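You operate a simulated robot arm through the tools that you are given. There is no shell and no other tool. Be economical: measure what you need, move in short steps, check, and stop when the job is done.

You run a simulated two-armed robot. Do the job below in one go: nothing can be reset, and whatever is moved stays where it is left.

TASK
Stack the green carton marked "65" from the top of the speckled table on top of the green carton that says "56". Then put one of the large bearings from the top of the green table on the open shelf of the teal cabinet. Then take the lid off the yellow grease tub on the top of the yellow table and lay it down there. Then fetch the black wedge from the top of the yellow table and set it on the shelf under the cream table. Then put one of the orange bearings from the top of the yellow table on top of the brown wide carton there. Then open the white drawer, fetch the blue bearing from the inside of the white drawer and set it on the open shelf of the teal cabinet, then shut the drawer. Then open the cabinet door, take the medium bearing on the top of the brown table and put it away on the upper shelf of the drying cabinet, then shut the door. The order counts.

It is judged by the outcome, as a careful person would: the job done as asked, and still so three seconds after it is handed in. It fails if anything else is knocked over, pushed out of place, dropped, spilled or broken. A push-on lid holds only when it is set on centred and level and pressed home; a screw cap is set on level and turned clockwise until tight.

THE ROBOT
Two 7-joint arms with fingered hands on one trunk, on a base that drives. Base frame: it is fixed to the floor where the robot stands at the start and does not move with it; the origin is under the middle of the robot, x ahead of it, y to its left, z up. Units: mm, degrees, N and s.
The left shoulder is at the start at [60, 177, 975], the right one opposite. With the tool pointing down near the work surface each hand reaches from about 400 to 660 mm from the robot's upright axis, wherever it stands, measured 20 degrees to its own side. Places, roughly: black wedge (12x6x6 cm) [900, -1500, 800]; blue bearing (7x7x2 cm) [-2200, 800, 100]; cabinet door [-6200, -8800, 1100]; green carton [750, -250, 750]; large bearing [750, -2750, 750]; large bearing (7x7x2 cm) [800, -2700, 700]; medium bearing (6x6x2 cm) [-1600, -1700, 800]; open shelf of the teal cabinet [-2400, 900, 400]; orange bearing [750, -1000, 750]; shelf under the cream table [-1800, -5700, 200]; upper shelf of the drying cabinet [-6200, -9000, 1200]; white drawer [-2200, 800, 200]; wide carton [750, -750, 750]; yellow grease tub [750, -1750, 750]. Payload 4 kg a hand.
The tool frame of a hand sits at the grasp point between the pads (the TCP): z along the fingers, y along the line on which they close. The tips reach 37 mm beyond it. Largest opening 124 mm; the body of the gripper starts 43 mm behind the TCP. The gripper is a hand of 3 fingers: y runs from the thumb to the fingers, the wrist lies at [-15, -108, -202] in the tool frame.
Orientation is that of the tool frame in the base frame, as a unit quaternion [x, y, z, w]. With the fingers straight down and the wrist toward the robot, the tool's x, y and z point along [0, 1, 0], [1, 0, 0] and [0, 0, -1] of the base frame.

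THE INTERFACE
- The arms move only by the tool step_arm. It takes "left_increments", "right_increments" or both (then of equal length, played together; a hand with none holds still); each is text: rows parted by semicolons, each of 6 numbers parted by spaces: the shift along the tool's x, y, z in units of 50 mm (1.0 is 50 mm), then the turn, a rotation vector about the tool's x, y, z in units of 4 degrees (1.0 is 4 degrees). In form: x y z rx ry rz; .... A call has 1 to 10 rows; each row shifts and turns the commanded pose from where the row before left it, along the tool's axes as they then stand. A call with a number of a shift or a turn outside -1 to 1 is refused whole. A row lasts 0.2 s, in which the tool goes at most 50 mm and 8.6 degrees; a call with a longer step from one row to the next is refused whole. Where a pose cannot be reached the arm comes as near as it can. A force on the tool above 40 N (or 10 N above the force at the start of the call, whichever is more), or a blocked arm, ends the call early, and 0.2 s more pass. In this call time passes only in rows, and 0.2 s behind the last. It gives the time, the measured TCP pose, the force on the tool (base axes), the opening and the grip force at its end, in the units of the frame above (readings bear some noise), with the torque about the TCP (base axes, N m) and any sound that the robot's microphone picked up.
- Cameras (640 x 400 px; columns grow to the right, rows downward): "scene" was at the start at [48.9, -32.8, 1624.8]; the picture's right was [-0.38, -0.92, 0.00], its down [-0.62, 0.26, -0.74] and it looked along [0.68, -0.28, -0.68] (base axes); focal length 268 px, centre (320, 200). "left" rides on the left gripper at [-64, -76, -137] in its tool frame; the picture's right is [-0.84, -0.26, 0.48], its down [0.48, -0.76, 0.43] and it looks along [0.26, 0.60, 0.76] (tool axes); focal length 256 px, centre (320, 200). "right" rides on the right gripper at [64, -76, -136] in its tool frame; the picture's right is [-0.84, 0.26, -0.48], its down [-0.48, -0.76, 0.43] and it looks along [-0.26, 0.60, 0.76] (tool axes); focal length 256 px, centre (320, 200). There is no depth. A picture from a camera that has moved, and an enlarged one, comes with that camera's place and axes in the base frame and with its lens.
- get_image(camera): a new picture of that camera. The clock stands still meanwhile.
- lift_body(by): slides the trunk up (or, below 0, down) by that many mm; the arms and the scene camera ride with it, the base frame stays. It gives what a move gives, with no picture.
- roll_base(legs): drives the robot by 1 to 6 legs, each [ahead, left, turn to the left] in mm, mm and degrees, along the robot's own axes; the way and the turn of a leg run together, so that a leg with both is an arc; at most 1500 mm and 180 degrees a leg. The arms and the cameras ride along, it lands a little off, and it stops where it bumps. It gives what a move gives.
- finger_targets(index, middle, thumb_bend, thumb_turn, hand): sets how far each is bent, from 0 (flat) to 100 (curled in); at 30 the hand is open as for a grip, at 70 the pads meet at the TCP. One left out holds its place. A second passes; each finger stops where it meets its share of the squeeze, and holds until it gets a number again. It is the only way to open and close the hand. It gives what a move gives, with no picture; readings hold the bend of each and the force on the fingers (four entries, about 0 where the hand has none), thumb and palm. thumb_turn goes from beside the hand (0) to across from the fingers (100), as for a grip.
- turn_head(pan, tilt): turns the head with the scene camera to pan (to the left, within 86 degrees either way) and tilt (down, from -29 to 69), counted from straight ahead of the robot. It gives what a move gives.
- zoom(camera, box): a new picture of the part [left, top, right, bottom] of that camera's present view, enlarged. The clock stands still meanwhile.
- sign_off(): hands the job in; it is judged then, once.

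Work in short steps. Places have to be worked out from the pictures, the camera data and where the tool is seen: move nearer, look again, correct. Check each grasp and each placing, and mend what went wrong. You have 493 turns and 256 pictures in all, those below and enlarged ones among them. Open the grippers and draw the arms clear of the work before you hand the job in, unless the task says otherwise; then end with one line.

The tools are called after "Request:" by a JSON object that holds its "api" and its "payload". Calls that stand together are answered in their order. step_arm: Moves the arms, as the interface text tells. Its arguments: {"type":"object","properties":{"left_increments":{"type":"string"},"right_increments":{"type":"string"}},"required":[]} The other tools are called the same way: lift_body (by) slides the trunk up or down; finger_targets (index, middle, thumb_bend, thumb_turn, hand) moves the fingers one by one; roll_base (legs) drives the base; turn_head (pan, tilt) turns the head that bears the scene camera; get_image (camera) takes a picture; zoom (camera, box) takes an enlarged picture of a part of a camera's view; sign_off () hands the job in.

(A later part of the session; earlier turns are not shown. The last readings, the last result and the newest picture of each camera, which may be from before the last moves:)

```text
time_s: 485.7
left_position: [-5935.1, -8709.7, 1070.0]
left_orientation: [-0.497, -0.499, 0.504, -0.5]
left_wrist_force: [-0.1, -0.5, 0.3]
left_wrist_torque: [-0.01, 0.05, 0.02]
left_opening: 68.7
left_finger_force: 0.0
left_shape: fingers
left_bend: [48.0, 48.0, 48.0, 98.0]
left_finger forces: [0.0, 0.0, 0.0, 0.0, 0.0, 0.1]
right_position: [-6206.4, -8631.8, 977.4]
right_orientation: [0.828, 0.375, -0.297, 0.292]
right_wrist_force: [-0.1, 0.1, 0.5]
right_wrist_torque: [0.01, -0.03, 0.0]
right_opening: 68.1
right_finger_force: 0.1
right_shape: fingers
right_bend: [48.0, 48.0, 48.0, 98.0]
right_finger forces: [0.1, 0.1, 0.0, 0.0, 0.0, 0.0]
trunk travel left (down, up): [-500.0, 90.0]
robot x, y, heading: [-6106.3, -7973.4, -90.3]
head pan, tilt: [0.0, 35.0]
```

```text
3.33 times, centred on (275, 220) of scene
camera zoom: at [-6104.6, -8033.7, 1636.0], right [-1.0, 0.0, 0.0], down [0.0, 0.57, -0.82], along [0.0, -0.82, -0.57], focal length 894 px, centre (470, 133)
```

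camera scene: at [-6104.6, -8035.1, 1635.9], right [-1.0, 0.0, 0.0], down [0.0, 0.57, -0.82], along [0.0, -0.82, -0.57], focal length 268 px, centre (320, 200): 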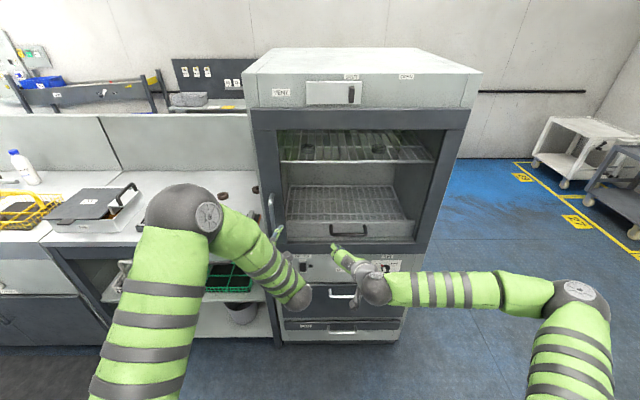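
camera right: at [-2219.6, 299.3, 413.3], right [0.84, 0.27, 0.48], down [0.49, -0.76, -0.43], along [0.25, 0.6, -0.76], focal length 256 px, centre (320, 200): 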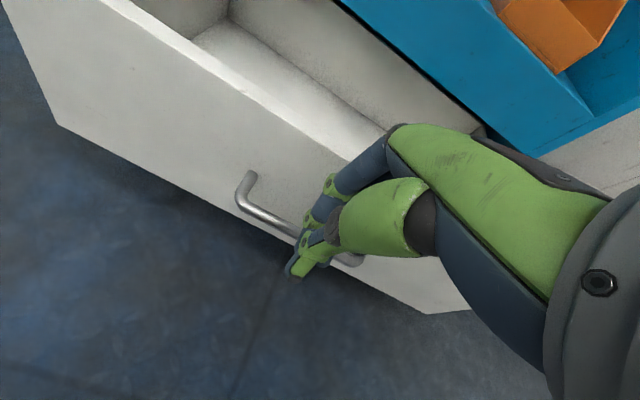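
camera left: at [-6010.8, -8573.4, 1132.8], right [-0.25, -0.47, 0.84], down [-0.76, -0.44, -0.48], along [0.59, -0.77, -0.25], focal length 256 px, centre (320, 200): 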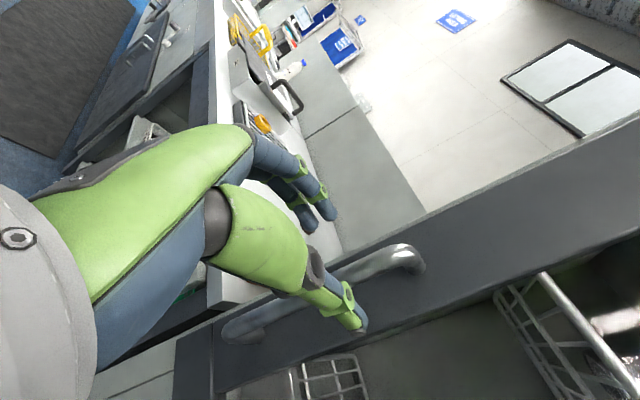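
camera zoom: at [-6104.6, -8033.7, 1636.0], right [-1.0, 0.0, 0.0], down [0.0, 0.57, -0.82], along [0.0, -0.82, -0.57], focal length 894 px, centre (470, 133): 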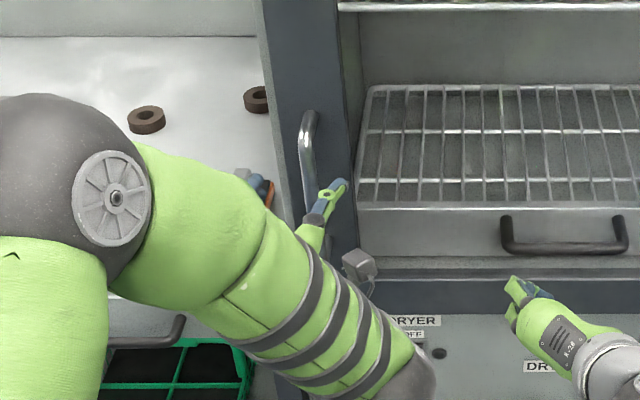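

Handle lies between thumb and fingers laterally, about 85 mm ahead of TCP. Advance 50 mm in small steps.

Request:
{"api": "step_arm", "payload": {"left_increments": "0 0 0.3 0 0 0;0 0 0.3 0 0 0;0 0 0.2 0 0 0;0 0 0.2 0 0 0"}}

Request:
{"api": "get_image", "payload": {"camera": "left"}}

```text
time_s: 486.7
left_position: [-5937.1, -8759.5, 1070.2]
left_orientation: [-0.497, -0.498, 0.504, -0.501]
left_wrist_force: [0.7, -0.5, 0.2]
left_wrist_torque: [0.01, 0.01, -0.01]
left_opening: 68.4
left_finger_force: 0.0
left_shape: fingers
left_bend: [48.0, 48.0, 48.0, 98.0]
left_finger forces: [0.0, 0.1, 0.0, 0.0, 0.1, 0.0]
right_position: [-6207.6, -8632.2, 978.5]
right_orientation: [0.828, 0.375, -0.296, 0.292]
right_wrist_force: [-0.2, -0.4, 0.1]
right_wrist_torque: [-0.01, 0.01, 0.0]
right_opening: 68.2
right_finger_force: 0.1
right_shape: fingers
right_bend: [48.0, 48.0, 48.0, 98.0]
right_finger forces: [0.0, 0.0, 0.1, 0.0, 0.0, 0.0]
trunk travel left (down, up): [-500.0, 90.0]
robot x, y, heading: [-6106.4, -7971.6, -90.3]
head pan, tilt: [0.0, 35.0]
```

```text
51 pictures are left
camera left: at [-6011.4, -8622.9, 1133.4], right [-0.25, -0.47, 0.84], down [-0.76, -0.44, -0.47], along [0.59, -0.76, -0.25], focal length 256 px, centre (320, 200)
```

left: 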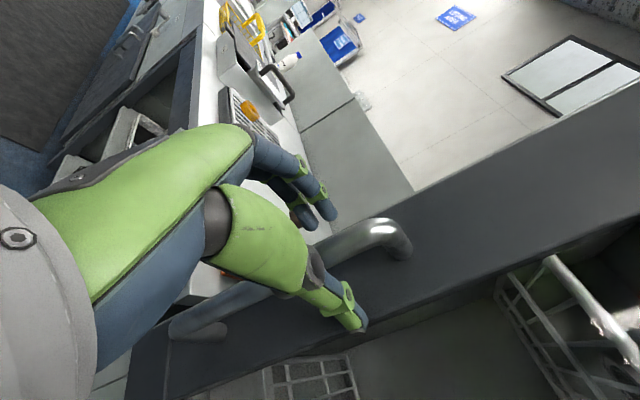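

Bar is now ~27 mm ahead of the TCP — at the pads. Close.

Request:
{"api": "finger_targets", "payload": {"hand": "left", "index": 62, "middle": 62, "thumb_bend": 62}}

Request:
{"api": "finger_targets", "payload": {"hand": "left", "index": 76, "middle": 76, "thumb_bend": 76}}

Request:
{"api": "get_image", "payload": {"camera": "left"}}

```text
time_s: 487.7
left_position: [-5939.1, -8759.8, 1070.7]
left_orientation: [-0.498, -0.498, 0.505, -0.5]
left_wrist_force: [-13.9, 7.1, -3.4]
left_wrist_torque: [0.06, -0.18, 0.72]
left_opening: 40.1
left_finger_force: 17.2
left_shape: fingers
left_bend: [62.0, 56.0, 57.0, 97.0]
left_finger forces: [0.0, 11.3, 0.0, 0.0, 22.2, 0.0]
right_position: [-6208.4, -8631.6, 977.8]
right_orientation: [0.829, 0.373, -0.296, 0.293]
right_wrist_force: [-0.3, 0.1, 0.6]
right_wrist_torque: [-0.03, 0.02, -0.01]
right_opening: 68.3
right_finger_force: 0.0
right_shape: fingers
right_bend: [48.0, 48.0, 48.0, 98.0]
right_finger forces: [0.1, 0.1, 0.0, 0.1, 0.1, 0.0]
trunk travel left (down, up): [-500.0, 90.0]
robot x, y, heading: [-6104.2, -7972.8, -90.4]
head pan, tilt: [0.0, 35.0]
```

```text
time_s: 488.7
left_position: [-5939.2, -8759.3, 1070.6]
left_orientation: [-0.498, -0.498, 0.504, -0.5]
left_wrist_force: [-26.3, 9.9, -7.5]
left_wrist_torque: [0.17, -0.35, 1.19]
left_opening: 15.7
left_finger_force: 30.8
left_shape: fingers
left_bend: [76.0, 57.0, 58.0, 97.0]
left_finger forces: [0.0, 21.8, 0.1, 0.0, 39.9, 0.0]
right_position: [-6209.3, -8632.4, 978.0]
right_orientation: [0.829, 0.374, -0.296, 0.293]
right_wrist_force: [-0.4, 0.6, 0.5]
right_wrist_torque: [0.01, 0.01, 0.0]
right_opening: 68.4
right_finger_force: 0.0
right_shape: fingers
right_bend: [48.0, 48.0, 48.0, 98.0]
right_finger forces: [0.0, 0.1, 0.0, 0.1, 0.0, 0.0]
trunk travel left (down, up): [-500.0, 90.0]
robot x, y, heading: [-6105.2, -7967.2, -90.2]
head pan, tilt: [0.0, 35.0]
```

```text
50 pictures are left
camera left: at [-6014.8, -8622.0, 1133.6], right [-0.26, -0.47, 0.84], down [-0.76, -0.43, -0.48], along [0.59, -0.77, -0.25], focal length 256 px, centre (320, 200)
```

left: 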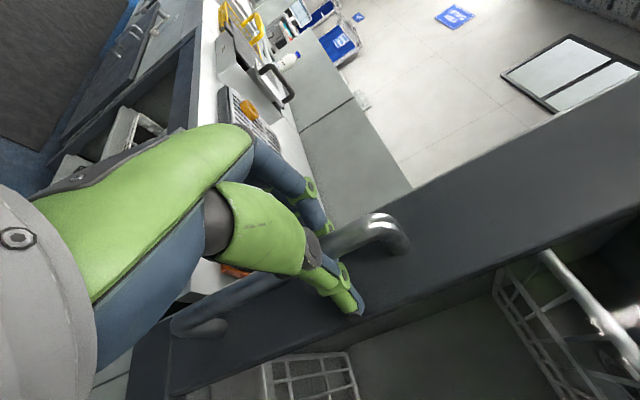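

Bar gripped. Pull the door by driving back in short legs following its arc.

Request:
{"api": "roll_base", "payload": {"legs": [[-90, -6, 0]]}}

Request:
{"api": "get_image", "payload": {"camera": "scene"}}

```text
time_s: 489.9
left_position: [-5955.0, -8674.7, 1071.0]
left_orientation: [-0.501, -0.495, 0.51, -0.494]
left_wrist_force: [-10.3, -5.0, 0.7]
left_wrist_torque: [0.15, -0.32, 1.4]
left_opening: 16.2
left_finger_force: 29.4
left_shape: fingers
left_bend: [76.0, 54.0, 58.0, 97.0]
left_finger forces: [2.8, 26.7, 0.0, 0.1, 29.3, 0.0]
right_position: [-6217.6, -8545.5, 977.1]
right_orientation: [0.829, 0.373, -0.297, 0.292]
right_wrist_force: [-0.3, 0.4, -0.5]
right_wrist_torque: [0.03, -0.01, 0.05]
right_opening: 68.3
right_finger_force: 0.0
right_shape: fingers
right_bend: [48.0, 48.0, 48.0, 98.0]
right_finger forces: [0.1, 0.0, 0.0, 0.1, 0.0, 0.0]
trunk travel left (down, up): [-500.0, 90.0]
robot x, y, heading: [-6113.5, -7893.0, -90.7]
head pan, tilt: [0.0, 35.0]
stopped in leg 1: the force on the tool passed its limit at 41 N (the readings are from after the stop); the commanded pose is now the measured one
```

```text
49 pictures are left
camera scene: at [-6112.0, -7948.2, 1636.1], right [-1.0, 0.01, 0.0], down [0.0, 0.57, -0.82], along [-0.01, -0.82, -0.57], focal length 268 px, centre (320, 200)
```

scene: 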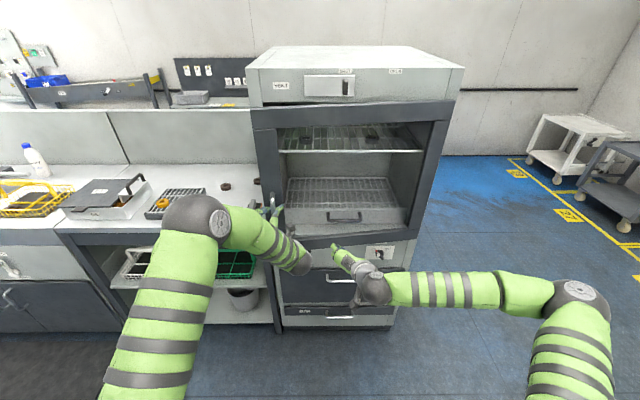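

Door is opening. Continue back with more rightward component.

Request:
{"api": "roll_base", "payload": {"legs": [[-70, -22, 0]]}}

Request:
{"api": "roll_base", "payload": {"legs": [[-70, -32, 0]]}}

Request:
{"api": "get_image", "payload": {"camera": "scene"}}

```text
time_s: 491.0
left_position: [-5973.9, -8601.9, 1069.6]
left_orientation: [-0.501, -0.495, 0.509, -0.495]
left_wrist_force: [-13.7, -7.2, -1.6]
left_wrist_torque: [0.33, -0.39, 1.74]
left_opening: 17.4
left_finger_force: 38.5
left_shape: fingers
left_bend: [75.0, 52.0, 58.0, 97.0]
left_finger forces: [10.0, 34.4, 0.0, 0.0, 32.2, 0.0]
right_position: [-6236.5, -8473.1, 978.6]
right_orientation: [0.829, 0.373, -0.297, 0.292]
right_wrist_force: [0.5, -0.4, 0.5]
right_wrist_torque: [0.02, 0.01, 0.02]
right_opening: 68.2
right_finger_force: 0.0
right_shape: fingers
right_bend: [48.0, 48.0, 48.0, 98.0]
right_finger forces: [0.1, 0.0, 0.0, 0.0, 0.0, 0.0]
trunk travel left (down, up): [-500.0, 90.0]
robot x, y, heading: [-6134.9, -7816.5, -90.4]
head pan, tilt: [0.0, 35.0]
```

```text
time_s: 492.0
left_position: [-6004.5, -8530.7, 1070.0]
left_orientation: [-0.501, -0.496, 0.508, -0.495]
left_wrist_force: [1.4, -1.4, -1.3]
left_wrist_torque: [0.27, -0.29, 1.54]
left_opening: 16.2
left_finger_force: 34.2
left_shape: fingers
left_bend: [73.0, 50.0, 61.0, 97.0]
left_finger forces: [16.3, 33.7, 0.1, 0.0, 18.5, 0.0]
right_position: [-6268.2, -8405.2, 978.8]
right_orientation: [0.829, 0.374, -0.298, 0.292]
right_wrist_force: [0.4, 0.1, 0.0]
right_wrist_torque: [0.01, 0.01, -0.01]
right_opening: 68.2
right_finger_force: 0.0
right_shape: fingers
right_bend: [48.0, 48.0, 48.0, 98.0]
right_finger forces: [0.1, 0.0, 0.0, 0.0, 0.1, 0.1]
trunk travel left (down, up): [-500.0, 90.0]
robot x, y, heading: [-6165.3, -7742.1, -90.3]
head pan, tilt: [0.0, 35.0]
```

```text
48 pictures are left
camera scene: at [-6164.6, -7805.6, 1636.1], right [-1.0, 0.01, 0.0], down [0.0, 0.57, -0.82], along [-0.01, -0.82, -0.57], focal length 268 px, centre (320, 200)
```

scene: 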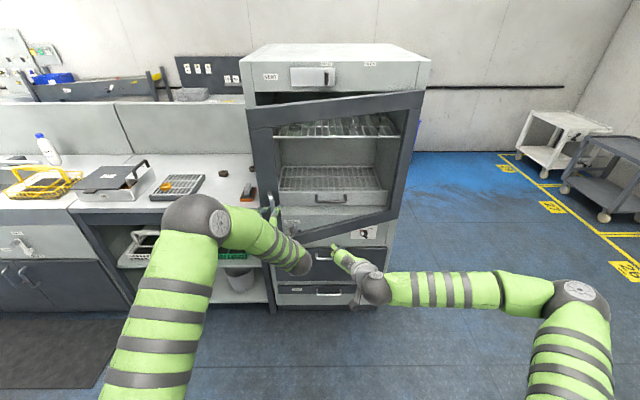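

~26° open. Pull two more legs to about 40°.

Request:
{"api": "roll_base", "payload": {"legs": [[-56, -33, 0]]}}

Request:
{"api": "roll_base", "payload": {"legs": [[-55, -42, 0]]}}

Request:
{"api": "get_image", "payload": {"camera": "scene"}}

```text
time_s: 493.2
left_position: [-6029.9, -8479.5, 1068.8]
left_orientation: [-0.498, -0.499, 0.504, -0.499]
left_wrist_force: [3.2, 0.2, 4.6]
left_wrist_torque: [-0.06, -0.31, 1.0]
left_opening: 16.6
left_finger_force: 28.6
left_shape: fingers
left_bend: [73.0, 50.0, 62.0, 97.0]
left_finger forces: [10.7, 24.4, 0.0, 0.1, 21.6, 0.0]
right_position: [-6303.8, -8352.7, 978.2]
right_orientation: [0.83, 0.371, -0.298, 0.291]
right_wrist_force: [0.5, -0.9, 0.3]
right_wrist_torque: [0.01, 0.01, 0.01]
right_opening: 68.3
right_finger_force: 0.0
right_shape: fingers
right_bend: [48.0, 48.0, 48.0, 98.0]
right_finger forces: [0.0, 0.0, 0.0, 0.0, 0.0, 0.1]
trunk travel left (down, up): [-500.0, 90.0]
robot x, y, heading: [-6197.2, -7693.9, -90.9]
head pan, tilt: [0.0, 35.0]
stopped in leg 1: the robot was blocked; the commanded pose is now the measured one
```

```text
time_s: 494.0
left_position: [-6032.9, -8480.5, 1068.5]
left_orientation: [0.495, 0.5, -0.5, 0.505]
left_wrist_force: [6.2, 3.0, 4.2]
left_wrist_torque: [-0.15, -0.23, 0.94]
left_opening: 16.0
left_finger_force: 27.3
left_shape: fingers
left_bend: [73.0, 50.0, 63.0, 97.0]
left_finger forces: [11.9, 21.6, 0.0, 0.0, 21.6, 0.1]
right_position: [-6316.4, -8350.0, 978.9]
right_orientation: [0.832, 0.365, -0.301, 0.29]
right_wrist_force: [-0.2, 0.1, -0.4]
right_wrist_torque: [0.04, 0.01, -0.01]
right_opening: 68.4
right_finger_force: 0.1
right_shape: fingers
right_bend: [48.0, 48.0, 48.0, 98.0]
right_finger forces: [0.1, 0.0, 0.0, 0.0, 0.0, 0.0]
trunk travel left (down, up): [-500.0, 90.0]
robot x, y, heading: [-6201.1, -7690.3, -91.1]
head pan, tilt: [0.0, 35.0]
stopped in leg 1: the robot was blocked; the commanded pose is now the measured one
```

```text
47 pictures are left
camera scene: at [-6201.3, -7752.7, 1636.0], right [-1.0, 0.03, 0.0], down [0.01, 0.57, -0.82], along [-0.02, -0.82, -0.57], focal length 268 px, centre (320, 200)
```

scene: 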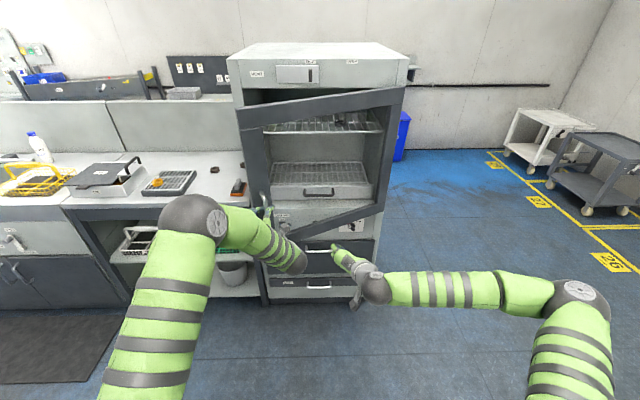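

A table behind blocks further backing. Release the handle, pull the hand back, and I'll push the door wider from its inner side.

Request:
{"api": "finger_targets", "payload": {"hand": "left", "index": 46, "middle": 46, "thumb_bend": 46}}

Request:
{"api": "step_arm", "payload": {"left_increments": "0 0 -0.6 0 0 0;0 0 -0.6 0 0 0;0 0 -0.4 0 0 0;0 0.8 0 0 0 0;0 0.8 0 0 0 0;0 0.8 0 0 0 0"}}

Request:
{"api": "finger_targets", "payload": {"hand": "left", "index": 70, "middle": 70, "thumb_bend": 70}}

Request:
{"api": "get_image", "payload": {"camera": "scene"}}

```text
time_s: 495.0
left_position: [-6036.0, -8478.9, 1067.9]
left_orientation: [0.497, 0.5, -0.5, 0.502]
left_wrist_force: [0.8, -1.0, -0.6]
left_wrist_torque: [-0.01, 0.0, 0.01]
left_opening: 74.5
left_finger_force: 0.0
left_shape: fingers
left_bend: [46.0, 46.0, 46.0, 97.0]
left_finger forces: [0.1, 0.0, 0.1, 0.0, 0.0, 0.1]
right_position: [-6318.4, -8350.1, 978.4]
right_orientation: [0.832, 0.365, -0.301, 0.29]
right_wrist_force: [0.0, -0.4, -0.4]
right_wrist_torque: [-0.02, 0.02, 0.01]
right_opening: 68.5
right_finger_force: 0.1
right_shape: fingers
right_bend: [48.0, 48.0, 48.0, 98.0]
right_finger forces: [0.1, 0.0, 0.0, 0.1, 0.1, 0.0]
trunk travel left (down, up): [-500.0, 90.0]
robot x, y, heading: [-6204.7, -7692.3, -91.5]
head pan, tilt: [0.0, 35.0]
```

```text
time_s: 496.4
left_position: [-5916.2, -8399.6, 1066.6]
left_orientation: [0.498, 0.499, -0.5, 0.503]
left_wrist_force: [-0.4, -0.3, -0.6]
left_wrist_torque: [-0.02, 0.03, 0.01]
left_opening: 74.7
left_finger_force: 0.1
left_shape: fingers
left_bend: [46.0, 46.0, 46.0, 97.0]
left_finger forces: [0.0, 0.1, 0.1, 0.0, 0.0, 0.0]
right_position: [-6318.3, -8348.8, 977.2]
right_orientation: [0.832, 0.365, -0.301, 0.289]
right_wrist_force: [-0.2, 0.2, -0.2]
right_wrist_torque: [0.0, 0.03, 0.02]
right_opening: 68.4
right_finger_force: 0.0
right_shape: fingers
right_bend: [48.0, 48.0, 48.0, 98.0]
right_finger forces: [0.1, 0.0, 0.0, 0.0, 0.0, 0.0]
trunk travel left (down, up): [-500.0, 90.0]
robot x, y, heading: [-6205.2, -7689.3, -91.3]
head pan, tilt: [0.0, 35.0]
```

```text
time_s: 497.4
left_position: [-5917.0, -8399.3, 1066.7]
left_orientation: [0.497, 0.5, -0.5, 0.503]
left_wrist_force: [0.3, -1.2, 0.6]
left_wrist_torque: [0.0, 0.0, 0.0]
left_opening: 1.3
left_finger_force: 0.0
left_shape: fingers
left_bend: [70.0, 70.0, 70.0, 97.0]
left_finger forces: [0.0, 0.1, 0.1, 0.0, 0.1, 0.0]
right_position: [-6317.6, -8349.9, 977.3]
right_orientation: [0.832, 0.366, -0.301, 0.289]
right_wrist_force: [0.1, 0.9, -0.1]
right_wrist_torque: [0.01, 0.01, -0.03]
right_opening: 68.2
right_finger_force: 0.0
right_shape: fingers
right_bend: [48.0, 48.0, 48.0, 98.0]
right_finger forces: [0.1, 0.0, 0.0, 0.0, 0.0, 0.0]
trunk travel left (down, up): [-500.0, 90.0]
robot x, y, heading: [-6196.3, -7694.8, -91.8]
head pan, tilt: [0.0, 35.0]
```

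```text
46 pictures are left
camera scene: at [-6202.3, -7752.8, 1636.0], right [-1.0, 0.03, 0.0], down [0.01, 0.57, -0.82], along [-0.02, -0.82, -0.57], focal length 268 px, centre (320, 200)
```

scene: 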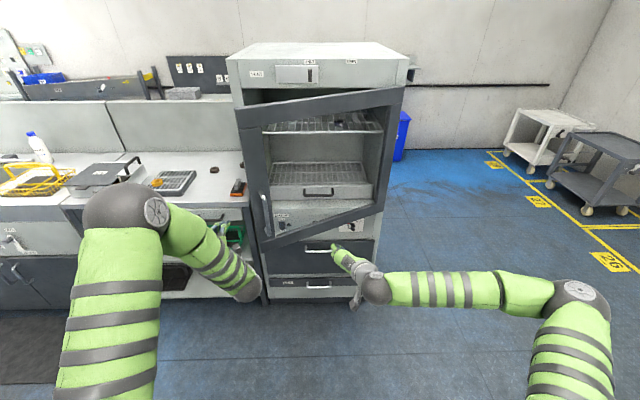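

Shift the base left 90 and forward 190 so the closed left hand gets past the door's edge on the inner side.

Request:
{"api": "roll_base", "payload": {"legs": [[20, 0, 1.5], [0, 95, 0], [170, 0, 0]]}}

Request:
{"api": "get_image", "payload": {"camera": "scene"}}

```text
time_s: 500.0
left_position: [-5800.3, -8582.8, 1065.8]
left_orientation: [0.49, 0.507, -0.493, 0.51]
left_wrist_force: [0.0, 0.0, -0.6]
left_wrist_torque: [-0.03, -0.03, -0.01]
left_opening: 1.4
left_finger_force: 0.0
left_shape: fingers
left_bend: [70.0, 70.0, 70.0, 97.0]
left_finger forces: [0.0, 0.1, 0.1, 0.0, 0.1, 0.1]
right_position: [-6203.0, -8543.3, 978.1]
right_orientation: [0.827, 0.377, -0.297, 0.293]
right_wrist_force: [-0.5, -0.2, 0.3]
right_wrist_torque: [0.03, 0.01, 0.03]
right_opening: 68.5
right_finger_force: 0.0
right_shape: fingers
right_bend: [48.0, 48.0, 48.0, 98.0]
right_finger forces: [0.1, 0.1, 0.0, 0.0, 0.0, 0.0]
trunk travel left (down, up): [-500.0, 90.0]
robot x, y, heading: [-6101.2, -7885.1, -89.8]
head pan, tilt: [0.0, 35.0]
```

```text
45 pictures are left
camera scene: at [-6103.7, -7945.3, 1635.9], right [-1.0, 0.0, 0.0], down [0.0, 0.57, -0.82], along [0.0, -0.82, -0.57], focal length 268 px, centre (320, 200)
```

scene: 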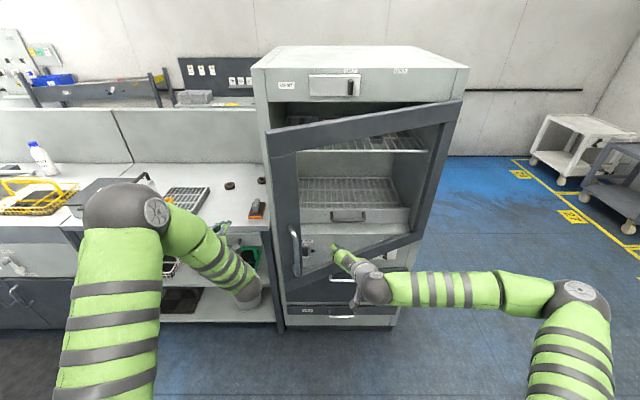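

The right hand would be in the door's way; restore it to its normal downward pose and pull it back.

Request:
{"api": "step_arm", "payload": {"right_increments": "0 0 0 0.74 0.75 0.95;0 0 0 0.74 0.75 0.95;0 0 0 0.74 0.75 0.95;0 0 0 0.74 0.75 0.95;0 0 0 0.74 0.75 0.95;0 0 0 0.74 0.75 0.95;0 0 0 0.74 0.75 0.95;0 0 0 0.74 0.75 0.95;0 0 0 0.74 0.75 0.95;0 0 0 0.74 0.75 0.95"}}

Request:
{"api": "step_arm", "payload": {"right_increments": "0 0 0 0.74 0.75 0.95;0 0 0 0.74 0.75 0.95;0 -0.9 0 0 0 0;0 -0.9 0 0 0 0;0 -0.9 0 0 0 0;0 -0.9 0 0 0 0;0 -0.6 0 0 0 0"}}

```text
time_s: 502.2
left_position: [-5799.5, -8582.9, 1067.8]
left_orientation: [0.491, 0.507, -0.494, 0.509]
left_wrist_force: [0.9, -0.5, 0.0]
left_wrist_torque: [-0.03, -0.01, -0.03]
left_opening: 1.5
left_finger_force: 0.0
left_shape: fingers
left_bend: [70.0, 70.0, 70.0, 97.0]
left_finger forces: [0.0, 0.1, 0.0, 0.0, 0.0, 0.0]
right_position: [-6204.0, -8542.7, 977.7]
right_orientation: [0.995, 0.067, -0.053, 0.053]
right_wrist_force: [0.5, 0.1, -0.1]
right_wrist_torque: [0.01, 0.02, 0.0]
right_opening: 68.3
right_finger_force: 0.0
right_shape: fingers
right_bend: [48.0, 48.0, 48.0, 98.0]
right_finger forces: [0.0, 0.0, 0.0, 0.1, 0.0, 0.0]
trunk travel left (down, up): [-500.0, 90.0]
robot x, y, heading: [-6104.9, -7878.8, -89.9]
head pan, tilt: [0.0, 35.0]
```

```text
time_s: 503.8
left_position: [-5799.7, -8581.8, 1067.9]
left_orientation: [0.49, 0.507, -0.493, 0.51]
left_wrist_force: [-0.3, 0.1, -0.3]
left_wrist_torque: [0.02, -0.02, 0.01]
left_opening: 1.2
left_finger_force: 0.1
left_shape: fingers
left_bend: [70.0, 70.0, 70.0, 97.0]
left_finger forces: [0.0, 0.0, 0.1, 0.0, 0.1, 0.0]
right_position: [-6205.0, -8334.2, 977.9]
right_orientation: [1.0, 0.002, -0.002, 0.001]
right_wrist_force: [0.1, -0.2, 0.8]
right_wrist_torque: [0.0, 0.0, -0.02]
right_opening: 68.4
right_finger_force: 0.1
right_shape: fingers
right_bend: [48.0, 48.0, 48.0, 98.0]
right_finger forces: [0.1, 0.0, 0.1, 0.0, 0.1, 0.0]
trunk travel left (down, up): [-500.0, 90.0]
robot x, y, heading: [-6106.5, -7886.8, -89.8]
head pan, tilt: [0.0, 35.0]
```

Right hand is safe now. Push the door from its inner side by driving right.

Request:
{"api": "roll_base", "payload": {"legs": [[0, -300, 0]]}}

Request:
{"api": "get_image", "payload": {"camera": "scene"}}

```text
time_s: 505.3
left_position: [-5958.3, -8577.1, 1065.0]
left_orientation: [0.483, 0.515, -0.482, 0.519]
left_wrist_force: [1.7, 0.1, -0.5]
left_wrist_torque: [-0.04, 0.02, -0.09]
left_opening: 0.2
left_finger_force: 1.1
left_shape: fingers
left_bend: [70.0, 70.0, 70.0, 98.0]
left_finger forces: [0.0, 0.0, 0.0, 0.0, 1.9, 0.0]
right_position: [-6379.3, -8336.1, 978.9]
right_orientation: [1.0, 0.004, -0.001, 0.002]
right_wrist_force: [0.8, 1.2, 0.4]
right_wrist_torque: [-0.02, 0.0, 0.01]
right_opening: 68.4
right_finger_force: 0.2
right_shape: fingers
right_bend: [48.0, 48.0, 48.0, 98.0]
right_finger forces: [0.0, 0.0, 0.0, 0.0, 0.0, 0.0]
trunk travel left (down, up): [-500.0, 90.0]
robot x, y, heading: [-6281.8, -7885.0, -89.5]
head pan, tilt: [0.0, 35.0]
stopped in leg 1: the force on the tool passed its limit at 66 N (the readings are from after the stop); the commanded pose is now the measured one
```

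```text
44 pictures are left
camera scene: at [-6278.2, -7943.9, 1636.0], right [-1.0, -0.01, 0.0], down [0.0, 0.57, -0.82], along [0.0, -0.82, -0.57], focal length 268 px, centre (320, 200)
```

scene: 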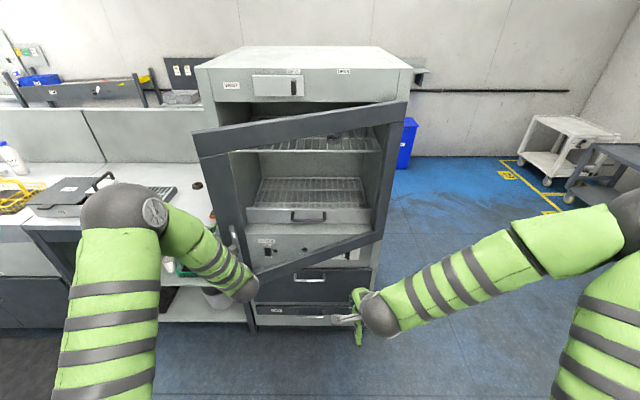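

Contact with the door edge stopped the fast push. Push slowly with the arm instead.

Request:
{"api": "step_arm", "payload": {"left_increments": "0 -0.2 0 0 0 0;0 -0.2 0 0 0 0;0 -0.2 0 0 0 0;0 -0.2 0 0 0 0;0 -0.2 0 0 0 0;0 -0.2 0 0 0 0;0 -0.2 0 0 0 0;0 -0.2 0 0 0 0"}}

Request:
{"api": "get_image", "payload": {"camera": "scene"}}

```text
time_s: 505.9
left_position: [-5960.8, -8574.3, 1065.4]
left_orientation: [0.477, 0.52, -0.474, 0.526]
left_wrist_force: [14.6, 8.5, 2.2]
left_wrist_torque: [0.02, 0.18, -0.67]
left_opening: 0.2
left_finger_force: 8.7
left_shape: fingers
left_bend: [69.0, 70.0, 70.0, 98.0]
left_finger forces: [0.0, 0.1, 0.1, 0.0, 17.1, 0.1]
right_position: [-6377.2, -8336.0, 978.1]
right_orientation: [1.0, 0.006, -0.001, 0.002]
right_wrist_force: [0.1, -0.6, -0.5]
right_wrist_torque: [0.0, -0.03, 0.01]
right_opening: 68.4
right_finger_force: 0.1
right_shape: fingers
right_bend: [48.0, 48.0, 48.0, 98.0]
right_finger forces: [0.0, 0.0, 0.0, 0.0, 0.0, 0.1]
trunk travel left (down, up): [-500.0, 90.0]
robot x, y, heading: [-6282.1, -7884.9, -89.3]
head pan, tilt: [0.0, 35.0]
stopped in row 2 (left hand): the force on the tool passed its limit at 47 N (the readings are from after the stop); the commanded pose is now the measured one
```

```text
43 pictures are left
camera scene: at [-6278.2, -7943.9, 1636.1], right [-1.0, -0.01, 0.0], down [-0.01, 0.57, -0.82], along [0.01, -0.82, -0.57], focal length 268 px, centre (320, 200)
```

scene: 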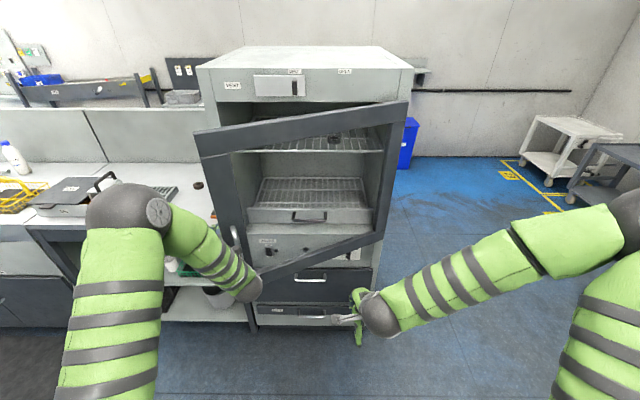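

The thumb pushes on the door's end face radially. Back off, go 80 mm deeper so the hand's side bears on the inner corner, and push again.

Request:
{"api": "step_arm", "payload": {"left_increments": "0 0.5 0 0 0 0;0 0.3 0 0 0 0;0 0 0.8 0 0 0;0 0 0.8 0 0 0;0 -0.3 0 0 0 0;0 -0.3 0 0 0 0;0 -0.2 0 0 0 0;0 -0.2 0 0 0 0;0 -0.2 0 0 0 0;0 -0.2 0 0 0 0"}}

Request:
{"api": "get_image", "payload": {"camera": "left"}}

```text
time_s: 507.0
left_position: [-5906.8, -8648.4, 1068.4]
left_orientation: [0.474, 0.521, -0.47, 0.531]
left_wrist_force: [8.0, 4.4, 0.2]
left_wrist_torque: [0.1, -0.13, -1.44]
left_opening: 1.1
left_finger_force: 0.1
left_shape: fingers
left_bend: [70.0, 70.0, 70.0, 98.0]
left_finger forces: [0.1, 0.0, 0.0, 0.0, 0.0, 0.0]
right_position: [-6377.5, -8335.7, 978.9]
right_orientation: [1.0, 0.006, -0.001, 0.002]
right_wrist_force: [-0.5, -0.1, -0.2]
right_wrist_torque: [0.01, -0.02, -0.02]
right_opening: 68.3
right_finger_force: 0.1
right_shape: fingers
right_bend: [48.0, 48.0, 48.0, 98.0]
right_finger forces: [0.0, 0.0, 0.1, 0.0, 0.0, 0.1]
trunk travel left (down, up): [-500.0, 90.0]
robot x, y, heading: [-6284.2, -7884.9, -89.2]
head pan, tilt: [0.0, 35.0]
stopped in row 5 (left hand): the force on the tool passed its limit at 50 N (the readings are from after the stop); the commanded pose is now the measured one
```

```text
42 pictures are left
camera left: at [-5998.4, -8522.1, 1130.1], right [-0.21, -0.5, 0.84], down [-0.7, -0.52, -0.49], along [0.68, -0.69, -0.24], focal length 256 px, centre (320, 200)
```

left: 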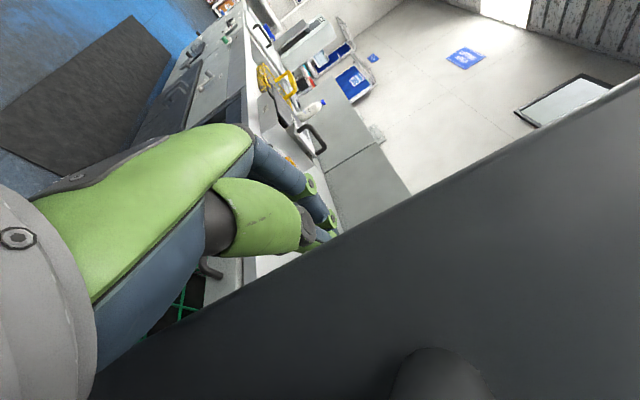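

The camera bracket straddles the door edge — poor tool. Withdraw the left hand; I'll use the right hand (pointing down, slim) from a position farther left.

Request:
{"api": "step_arm", "payload": {"left_increments": "0 0.6 0 0 0 0;0 0.6 0 0 0 0;0 0 -0.9 0 0 0;0 0 -0.9 0 0 0;0 0 -0.9 0 0 0;0 0 -0.9 0 0 0;-0.7 0 -0.3 0 0 0;-0.7 0 0 0 0 0;-0.7 0 0 0 0 0"}}

Request:
{"api": "roll_base", "payload": {"legs": [[60, 0, -0.8], [0, 540, 0]]}}

Request:
{"api": "get_image", "payload": {"camera": "scene"}}

```text
time_s: 509.0
left_position: [-5872.6, -8451.2, 1172.1]
left_orientation: [0.475, 0.52, -0.472, 0.53]
left_wrist_force: [-1.0, 0.0, 1.4]
left_wrist_torque: [-0.04, -0.03, -0.01]
left_opening: 1.3
left_finger_force: 0.2
left_shape: fingers
left_bend: [70.0, 70.0, 70.0, 98.0]
left_finger forces: [0.0, 0.0, 0.1, 0.0, 0.1, 0.0]
right_position: [-6376.8, -8335.6, 978.0]
right_orientation: [1.0, 0.006, -0.002, 0.002]
right_wrist_force: [-0.1, 0.8, -0.3]
right_wrist_torque: [-0.02, -0.01, 0.02]
right_opening: 68.3
right_finger_force: 0.0
right_shape: fingers
right_bend: [48.0, 48.0, 48.0, 98.0]
right_finger forces: [0.0, 0.0, 0.1, 0.0, 0.1, 0.0]
trunk travel left (down, up): [-500.0, 90.0]
robot x, y, heading: [-6278.2, -7884.8, -89.1]
head pan, tilt: [0.0, 35.0]
```

```text
time_s: 512.6
left_position: [-5347.1, -8513.3, 1172.4]
left_orientation: [0.477, 0.518, -0.475, 0.528]
left_wrist_force: [0.1, -0.5, 0.9]
left_wrist_torque: [0.0, -0.01, 0.03]
left_opening: 0.9
left_finger_force: 0.1
left_shape: fingers
left_bend: [70.0, 70.0, 70.0, 98.0]
left_finger forces: [0.0, 0.0, 0.0, 0.1, 0.0, 0.0]
right_position: [-5850.3, -8393.8, 978.5]
right_orientation: [1.0, 0.003, -0.001, 0.001]
right_wrist_force: [0.1, 0.0, 0.0]
right_wrist_torque: [-0.01, 0.0, 0.03]
right_opening: 68.2
right_finger_force: 0.1
right_shape: fingers
right_bend: [48.0, 48.0, 48.0, 98.0]
right_finger forces: [0.0, 0.0, 0.0, 0.0, 0.0, 0.1]
trunk travel left (down, up): [-500.0, 90.0]
robot x, y, heading: [-5751.1, -7943.0, -89.9]
head pan, tilt: [0.0, 35.0]
```

```text
41 pictures are left
camera scene: at [-5747.9, -8003.9, 1636.0], right [-1.0, 0.0, 0.0], down [0.0, 0.57, -0.82], along [0.0, -0.82, -0.57], focal length 268 px, centre (320, 200)
```

scene: 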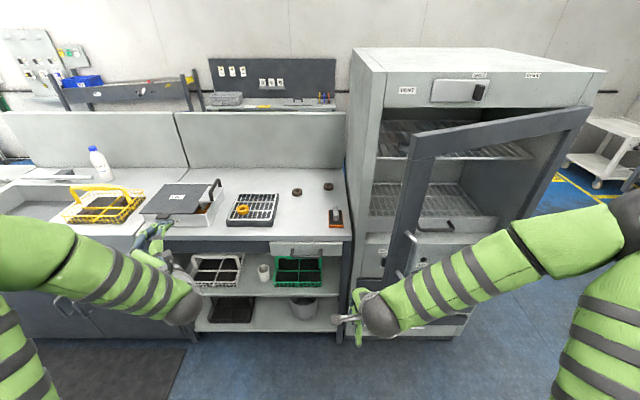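

From here the right hand can slip in beside the door's edge. Close it, raise to z≈1040, move forward to y≈-8610, then push toward −X slowly.

Request:
{"api": "finger_targets", "payload": {"hand": "right", "index": 70, "middle": 70, "thumb_bend": 70}}

Request:
{"api": "step_arm", "payload": {"right_increments": "0 0.4 -0.6 0 0 0;0 0.4 -0.6 0 0 0;0 0.9 0 0 0 0;0 0.9 0 0 0 0;0 0.9 0 0 0 0;0 0.8 0 0 0 0"}}

Request:
{"api": "step_arm", "payload": {"right_increments": "-0.6 0 0 0 0 0;-0.4 0 0 0 0 0;-0.2 0 0 0 0 0;-0.2 0 0 0 0 0;-0.2 0 0 0 0 0;-0.2 0 0 0 0 0;-0.2 0 0 0 0 0;-0.2 0 0 0 0 0;-0.2 0 0 0 0 0;-0.2 0 0 0 0 0"}}

Request:
{"api": "get_image", "payload": {"camera": "scene"}}

```text
time_s: 513.6
left_position: [-5347.5, -8514.9, 1173.0]
left_orientation: [0.477, 0.519, -0.473, 0.528]
left_wrist_force: [0.3, -0.4, 0.1]
left_wrist_torque: [0.01, 0.04, -0.06]
left_opening: 1.1
left_finger_force: 0.0
left_shape: fingers
left_bend: [70.0, 70.0, 70.0, 98.0]
left_finger forces: [0.0, 0.0, 0.0, 0.0, 0.1, 0.0]
right_position: [-5851.1, -8395.0, 979.2]
right_orientation: [1.0, 0.003, 0.0, 0.001]
right_wrist_force: [0.2, 0.6, 0.0]
right_wrist_torque: [0.02, 0.02, -0.01]
right_opening: 1.4
right_finger_force: 0.0
right_shape: fingers
right_bend: [70.0, 70.0, 70.0, 98.0]
right_finger forces: [0.0, 0.1, 0.1, 0.1, 0.0, 0.0]
trunk travel left (down, up): [-500.0, 90.0]
robot x, y, heading: [-5750.0, -7945.6, -89.7]
head pan, tilt: [0.0, 35.0]
```

```text
time_s: 515.0
left_position: [-5346.8, -8514.2, 1171.7]
left_orientation: [0.477, 0.519, -0.474, 0.528]
left_wrist_force: [-0.3, 0.0, -0.5]
left_wrist_torque: [0.0, -0.01, -0.03]
left_opening: 1.3
left_finger_force: 0.1
left_shape: fingers
left_bend: [70.0, 70.0, 70.0, 98.0]
left_finger forces: [0.0, 0.0, 0.0, 0.0, 0.1, 0.0]
right_position: [-5849.1, -8613.1, 1037.4]
right_orientation: [1.0, 0.002, -0.001, 0.001]
right_wrist_force: [-0.3, 0.2, 0.4]
right_wrist_torque: [0.05, -0.02, 0.0]
right_opening: 1.2
right_finger_force: 0.0
right_shape: fingers
right_bend: [70.0, 70.0, 70.0, 98.0]
right_finger forces: [0.0, 0.0, 0.1, 0.1, 0.1, 0.0]
trunk travel left (down, up): [-500.0, 90.0]
robot x, y, heading: [-5749.7, -7946.4, -89.9]
head pan, tilt: [0.0, 35.0]
```

```text
time_s: 516.3
left_position: [-5344.2, -8511.5, 1172.9]
left_orientation: [0.476, 0.519, -0.473, 0.529]
left_wrist_force: [-1.0, -0.9, 0.6]
left_wrist_torque: [0.02, 0.02, 0.0]
left_opening: 1.2
left_finger_force: 0.0
left_shape: fingers
left_bend: [70.0, 70.0, 70.0, 98.0]
left_finger forces: [0.0, 0.0, 0.0, 0.1, 0.0, 0.0]
right_position: [-5918.3, -8607.1, 1039.3]
right_orientation: [1.0, 0.012, 0.004, 0.0]
right_wrist_force: [13.6, 6.2, 3.1]
right_wrist_torque: [-0.57, 1.64, -0.8]
right_opening: 1.4
right_finger_force: 0.1
right_shape: fingers
right_bend: [70.0, 70.0, 70.0, 98.0]
right_finger forces: [0.0, 0.1, 0.1, 0.0, 0.0, 0.0]
trunk travel left (down, up): [-500.0, 90.0]
robot x, y, heading: [-5749.6, -7943.7, -89.6]
head pan, tilt: [0.0, 35.0]
stopped in row 6 (right hand): the force on the tool passed its limit at 46 N (the readings are from after the stop); the commanded pose is now the measured one
```

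```text
40 pictures are left
camera scene: at [-5747.6, -8002.8, 1636.3], right [-1.0, -0.01, 0.0], down [0.0, 0.57, -0.82], along [0.0, -0.82, -0.57], focal length 268 px, centre (320, 200)
```

scene: 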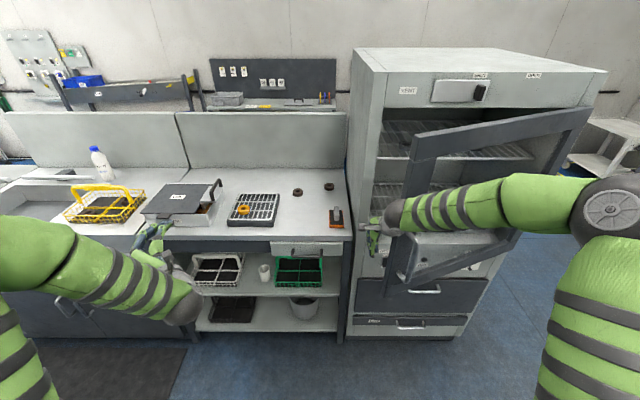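

The forearm presses the door's end face, so this can't swing it. Better: re-grip the handle with the left hand and continue pulling. Withdraw the right hand first.

Request:
{"api": "step_arm", "payload": {"right_increments": "0.6 0 0 0 0 0;0.6 0 0 0 0 0;0 -0.9 0 0 0 0;0 -0.9 0 0 0 0;0 -0.9 0 0 0 0;0 -0.9 0 0 0 0;0 -0.9 0 0 0 0", "left_increments": "0.3 0 -0.3 0 0 0;0.3 0 -0.3 0 0 0;0.3 0 0 0 0 0;0.3 -0.6 0 0 0 0;0.3 -0.6 0 0 0 0;0.3 -0.6 0 0 0 0;0.3 -0.6 0 0 0 0"}}

Request:
{"api": "roll_base", "payload": {"legs": [[150, 0, 0], [-150, 0, 0]]}}

```text
time_s: 517.9
left_position: [-5465.9, -8497.4, 1063.7]
left_orientation: [0.476, 0.519, -0.473, 0.529]
left_wrist_force: [-0.7, -0.2, -0.6]
left_wrist_torque: [-0.01, 0.05, 0.0]
left_opening: 1.3
left_finger_force: 0.0
left_shape: fingers
left_bend: [70.0, 70.0, 70.0, 98.0]
left_finger forces: [0.1, 0.0, 0.0, 0.0, 0.1, 0.0]
left hand out of reach, approached as far as the arm can: row 2
right_position: [-5866.1, -8378.6, 1039.7]
right_orientation: [1.0, 0.01, 0.002, 0.0]
right_wrist_force: [-0.5, -0.2, -0.7]
right_wrist_torque: [0.04, -0.01, 0.02]
right_opening: 1.4
right_finger_force: 0.2
right_shape: fingers
right_bend: [70.0, 70.0, 70.0, 98.0]
right_finger forces: [0.0, 0.0, 0.0, 0.0, 0.1, 0.0]
trunk travel left (down, up): [-500.0, 90.0]
robot x, y, heading: [-5750.7, -7946.2, -89.7]
head pan, tilt: [0.0, 35.0]
```

```text
time_s: 520.3
left_position: [-5463.5, -8498.8, 1064.2]
left_orientation: [0.475, 0.52, -0.472, 0.53]
left_wrist_force: [0.0, 0.5, 0.9]
left_wrist_torque: [0.02, 0.02, -0.02]
left_opening: 1.1
left_finger_force: 0.1
left_shape: fingers
left_bend: [70.0, 70.0, 70.0, 98.0]
left_finger forces: [0.0, 0.0, 0.1, 0.1, 0.0, 0.0]
right_position: [-5863.8, -8383.0, 1040.4]
right_orientation: [1.0, 0.011, 0.003, 0.0]
right_wrist_force: [-0.3, 0.0, -0.7]
right_wrist_torque: [-0.03, 0.01, 0.01]
right_opening: 1.3
right_finger_force: 0.0
right_shape: fingers
right_bend: [70.0, 70.0, 70.0, 98.0]
right_finger forces: [0.1, 0.0, 0.0, 0.1, 0.0, 0.1]
trunk travel left (down, up): [-500.0, 90.0]
robot x, y, heading: [-5750.0, -7948.6, -89.4]
head pan, tilt: [0.0, 35.0]
```

Plan: re-grip with the hand square to the door, then swing robot and door together about the hinge. Reposition: back 150, right 890, turn left 30°.

Request:
{"api": "roll_base", "payload": {"legs": [[-150, 0, 0], [0, -890, -0.6], [0, 0, 30]]}}

Request:
{"api": "get_image", "payload": {"camera": "scene"}}

```text
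time_s: 527.5
left_position: [-6122.5, -8135.1, 1064.0]
left_orientation: [0.324, 0.626, -0.318, 0.634]
left_wrist_force: [-0.1, -0.4, 0.0]
left_wrist_torque: [0.01, 0.0, 0.01]
left_opening: 1.0
left_finger_force: 0.1
left_shape: fingers
left_bend: [70.0, 70.0, 70.0, 98.0]
left_finger forces: [0.0, 0.0, 0.1, 0.1, 0.1, 0.0]
right_position: [-6528.9, -8235.3, 1039.7]
right_orientation: [0.963, 0.269, 0.003, -0.001]
right_wrist_force: [0.3, 0.0, -1.1]
right_wrist_torque: [0.0, -0.03, -0.02]
right_opening: 1.2
right_finger_force: 0.1
right_shape: fingers
right_bend: [70.0, 70.0, 70.0, 98.0]
right_finger forces: [0.0, 0.1, 0.1, 0.0, 0.0, 0.1]
trunk travel left (down, up): [-500.0, 90.0]
robot x, y, heading: [-6652.0, -7798.5, -59.4]
head pan, tilt: [0.0, 35.0]
```

```text
39 pictures are left
camera scene: at [-6616.9, -7851.4, 1636.0], right [-0.86, -0.51, 0.0], down [-0.29, 0.49, -0.82], along [0.42, -0.71, -0.57], focal length 268 px, centre (320, 200)
```

scene: 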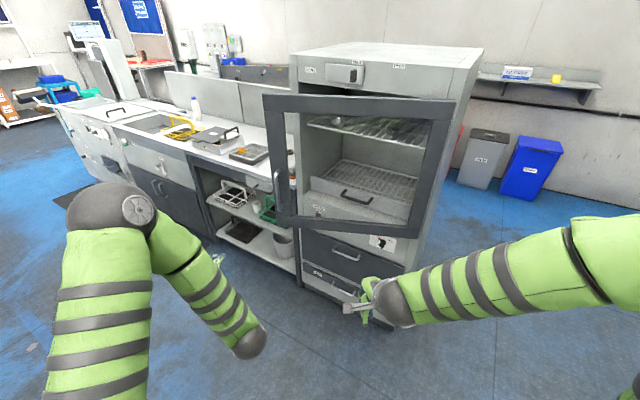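

Handle seen at ≈(-6008,-8540). Move base ahead 280 and right 100, open the left hand, and look with the left camera.

Request:
{"api": "roll_base", "payload": {"legs": [[280, -100, 0]]}}

Request:
{"api": "finger_targets", "payload": {"hand": "left", "index": 46, "middle": 46, "thumb_bend": 46}}

Request:
{"api": "get_image", "payload": {"camera": "left"}}

Request:
{"api": "zoom", "payload": {"camera": "scene", "box": [180, 120, 320, 280]}}

```text
time_s: 529.5
left_position: [-6068.8, -8427.6, 1062.5]
left_orientation: [0.325, 0.627, -0.319, 0.633]
left_wrist_force: [-0.5, 0.0, 0.3]
left_wrist_torque: [-0.03, 0.03, 0.04]
left_opening: 1.5
left_finger_force: 0.0
left_shape: fingers
left_bend: [70.0, 70.0, 70.0, 98.0]
left_finger forces: [0.0, 0.0, 0.0, 0.0, 0.0, 0.1]
right_position: [-6473.1, -8527.0, 1040.7]
right_orientation: [0.963, 0.27, 0.002, -0.002]
right_wrist_force: [0.2, -0.2, 0.4]
right_wrist_torque: [0.02, -0.03, 0.01]
right_opening: 1.2
right_finger_force: 0.0
right_shape: fingers
right_bend: [70.0, 70.0, 70.0, 98.0]
right_finger forces: [0.0, 0.0, 0.0, 0.0, 0.0, 0.0]
trunk travel left (down, up): [-500.0, 90.0]
robot x, y, heading: [-6591.7, -8091.2, -59.4]
head pan, tilt: [0.0, 35.0]
```

```text
time_s: 530.5
left_position: [-6068.5, -8427.7, 1063.6]
left_orientation: [0.325, 0.626, -0.318, 0.633]
left_wrist_force: [-0.5, 0.2, 0.6]
left_wrist_torque: [-0.04, 0.02, -0.02]
left_opening: 74.3
left_finger_force: 0.1
left_shape: fingers
left_bend: [46.0, 46.0, 46.0, 98.0]
left_finger forces: [0.0, 0.0, 0.1, 0.0, 0.1, 0.1]
right_position: [-6473.7, -8526.6, 1039.7]
right_orientation: [0.963, 0.27, 0.002, -0.001]
right_wrist_force: [0.6, -0.1, -1.0]
right_wrist_torque: [0.02, -0.02, 0.03]
right_opening: 1.2
right_finger_force: 0.0
right_shape: fingers
right_bend: [70.0, 70.0, 70.0, 98.0]
right_finger forces: [0.1, 0.0, 0.0, 0.1, 0.0, 0.1]
trunk travel left (down, up): [-500.0, 90.0]
robot x, y, heading: [-6594.8, -8090.9, -59.5]
head pan, tilt: [0.0, 35.0]
```

```text
38 pictures are left
camera left: at [-6210.8, -8361.9, 1126.3], right [0.06, -0.54, 0.84], down [-0.35, -0.8, -0.49], along [0.93, -0.27, -0.24], focal length 256 px, centre (320, 200)
```

left: 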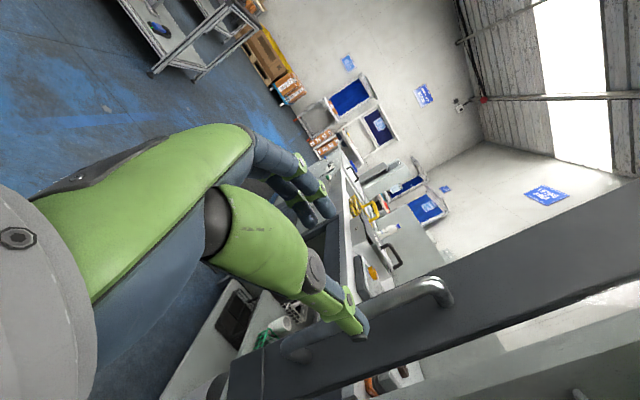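

```text
2.50 times, centred on (250, 200) of scene
camera zoom: at [-6562.2, -8143.3, 1636.0], right [-0.86, -0.51, 0.0], down [-0.29, 0.49, -0.82], along [0.42, -0.71, -0.57], focal length 670 px, centre (495, 200)
```

zoom: 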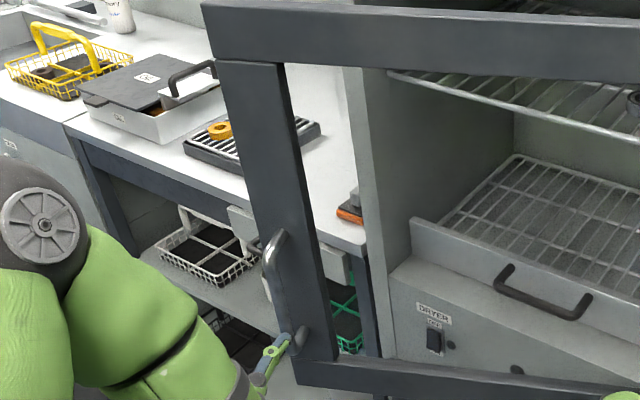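

Bar ≈20 mm toward the thumb side and ~164 mm ahead. Shift and advance 100 mm, then check.

Request:
{"api": "step_arm", "payload": {"left_increments": "0 -0.42 0 0 0 0;0 0 0.8 0 0 0;0 0 0.8 0 0 0;0 0 0.4 0 0 0"}}

Request:
{"api": "get_image", "payload": {"camera": "left"}}

```text
time_s: 531.5
left_position: [-6026.2, -8521.2, 1064.7]
left_orientation: [0.324, 0.626, -0.319, 0.634]
left_wrist_force: [-0.1, 0.5, 0.1]
left_wrist_torque: [0.03, 0.02, -0.01]
left_opening: 74.5
left_finger_force: 0.1
left_shape: fingers
left_bend: [46.0, 46.0, 46.0, 98.0]
left_finger forces: [0.0, 0.1, 0.0, 0.0, 0.0, 0.0]
right_position: [-6472.9, -8527.3, 1039.5]
right_orientation: [0.963, 0.269, 0.003, -0.001]
right_wrist_force: [0.6, 0.5, -0.1]
right_wrist_torque: [-0.01, 0.02, 0.0]
right_opening: 1.4
right_finger_force: 0.0
right_shape: fingers
right_bend: [70.0, 70.0, 70.0, 98.0]
right_finger forces: [0.0, 0.1, 0.0, 0.0, 0.0, 0.0]
trunk travel left (down, up): [-500.0, 90.0]
robot x, y, heading: [-6598.5, -8090.8, -59.5]
head pan, tilt: [0.0, 35.0]
```

```text
36 pictures are left
camera left: at [-6168.2, -8455.2, 1125.6], right [0.06, -0.54, 0.84], down [-0.35, -0.8, -0.49], along [0.93, -0.27, -0.24], focal length 256 px, centre (320, 200)
```

left: 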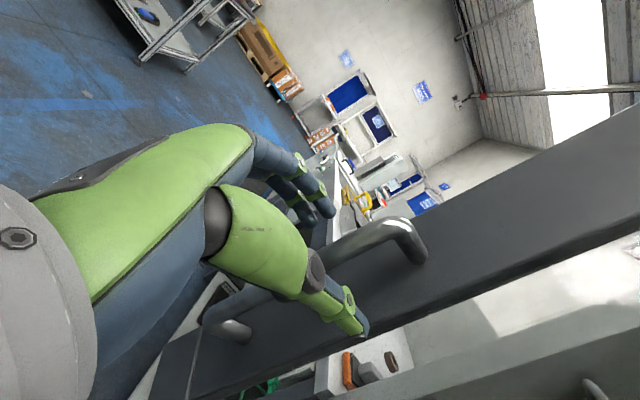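

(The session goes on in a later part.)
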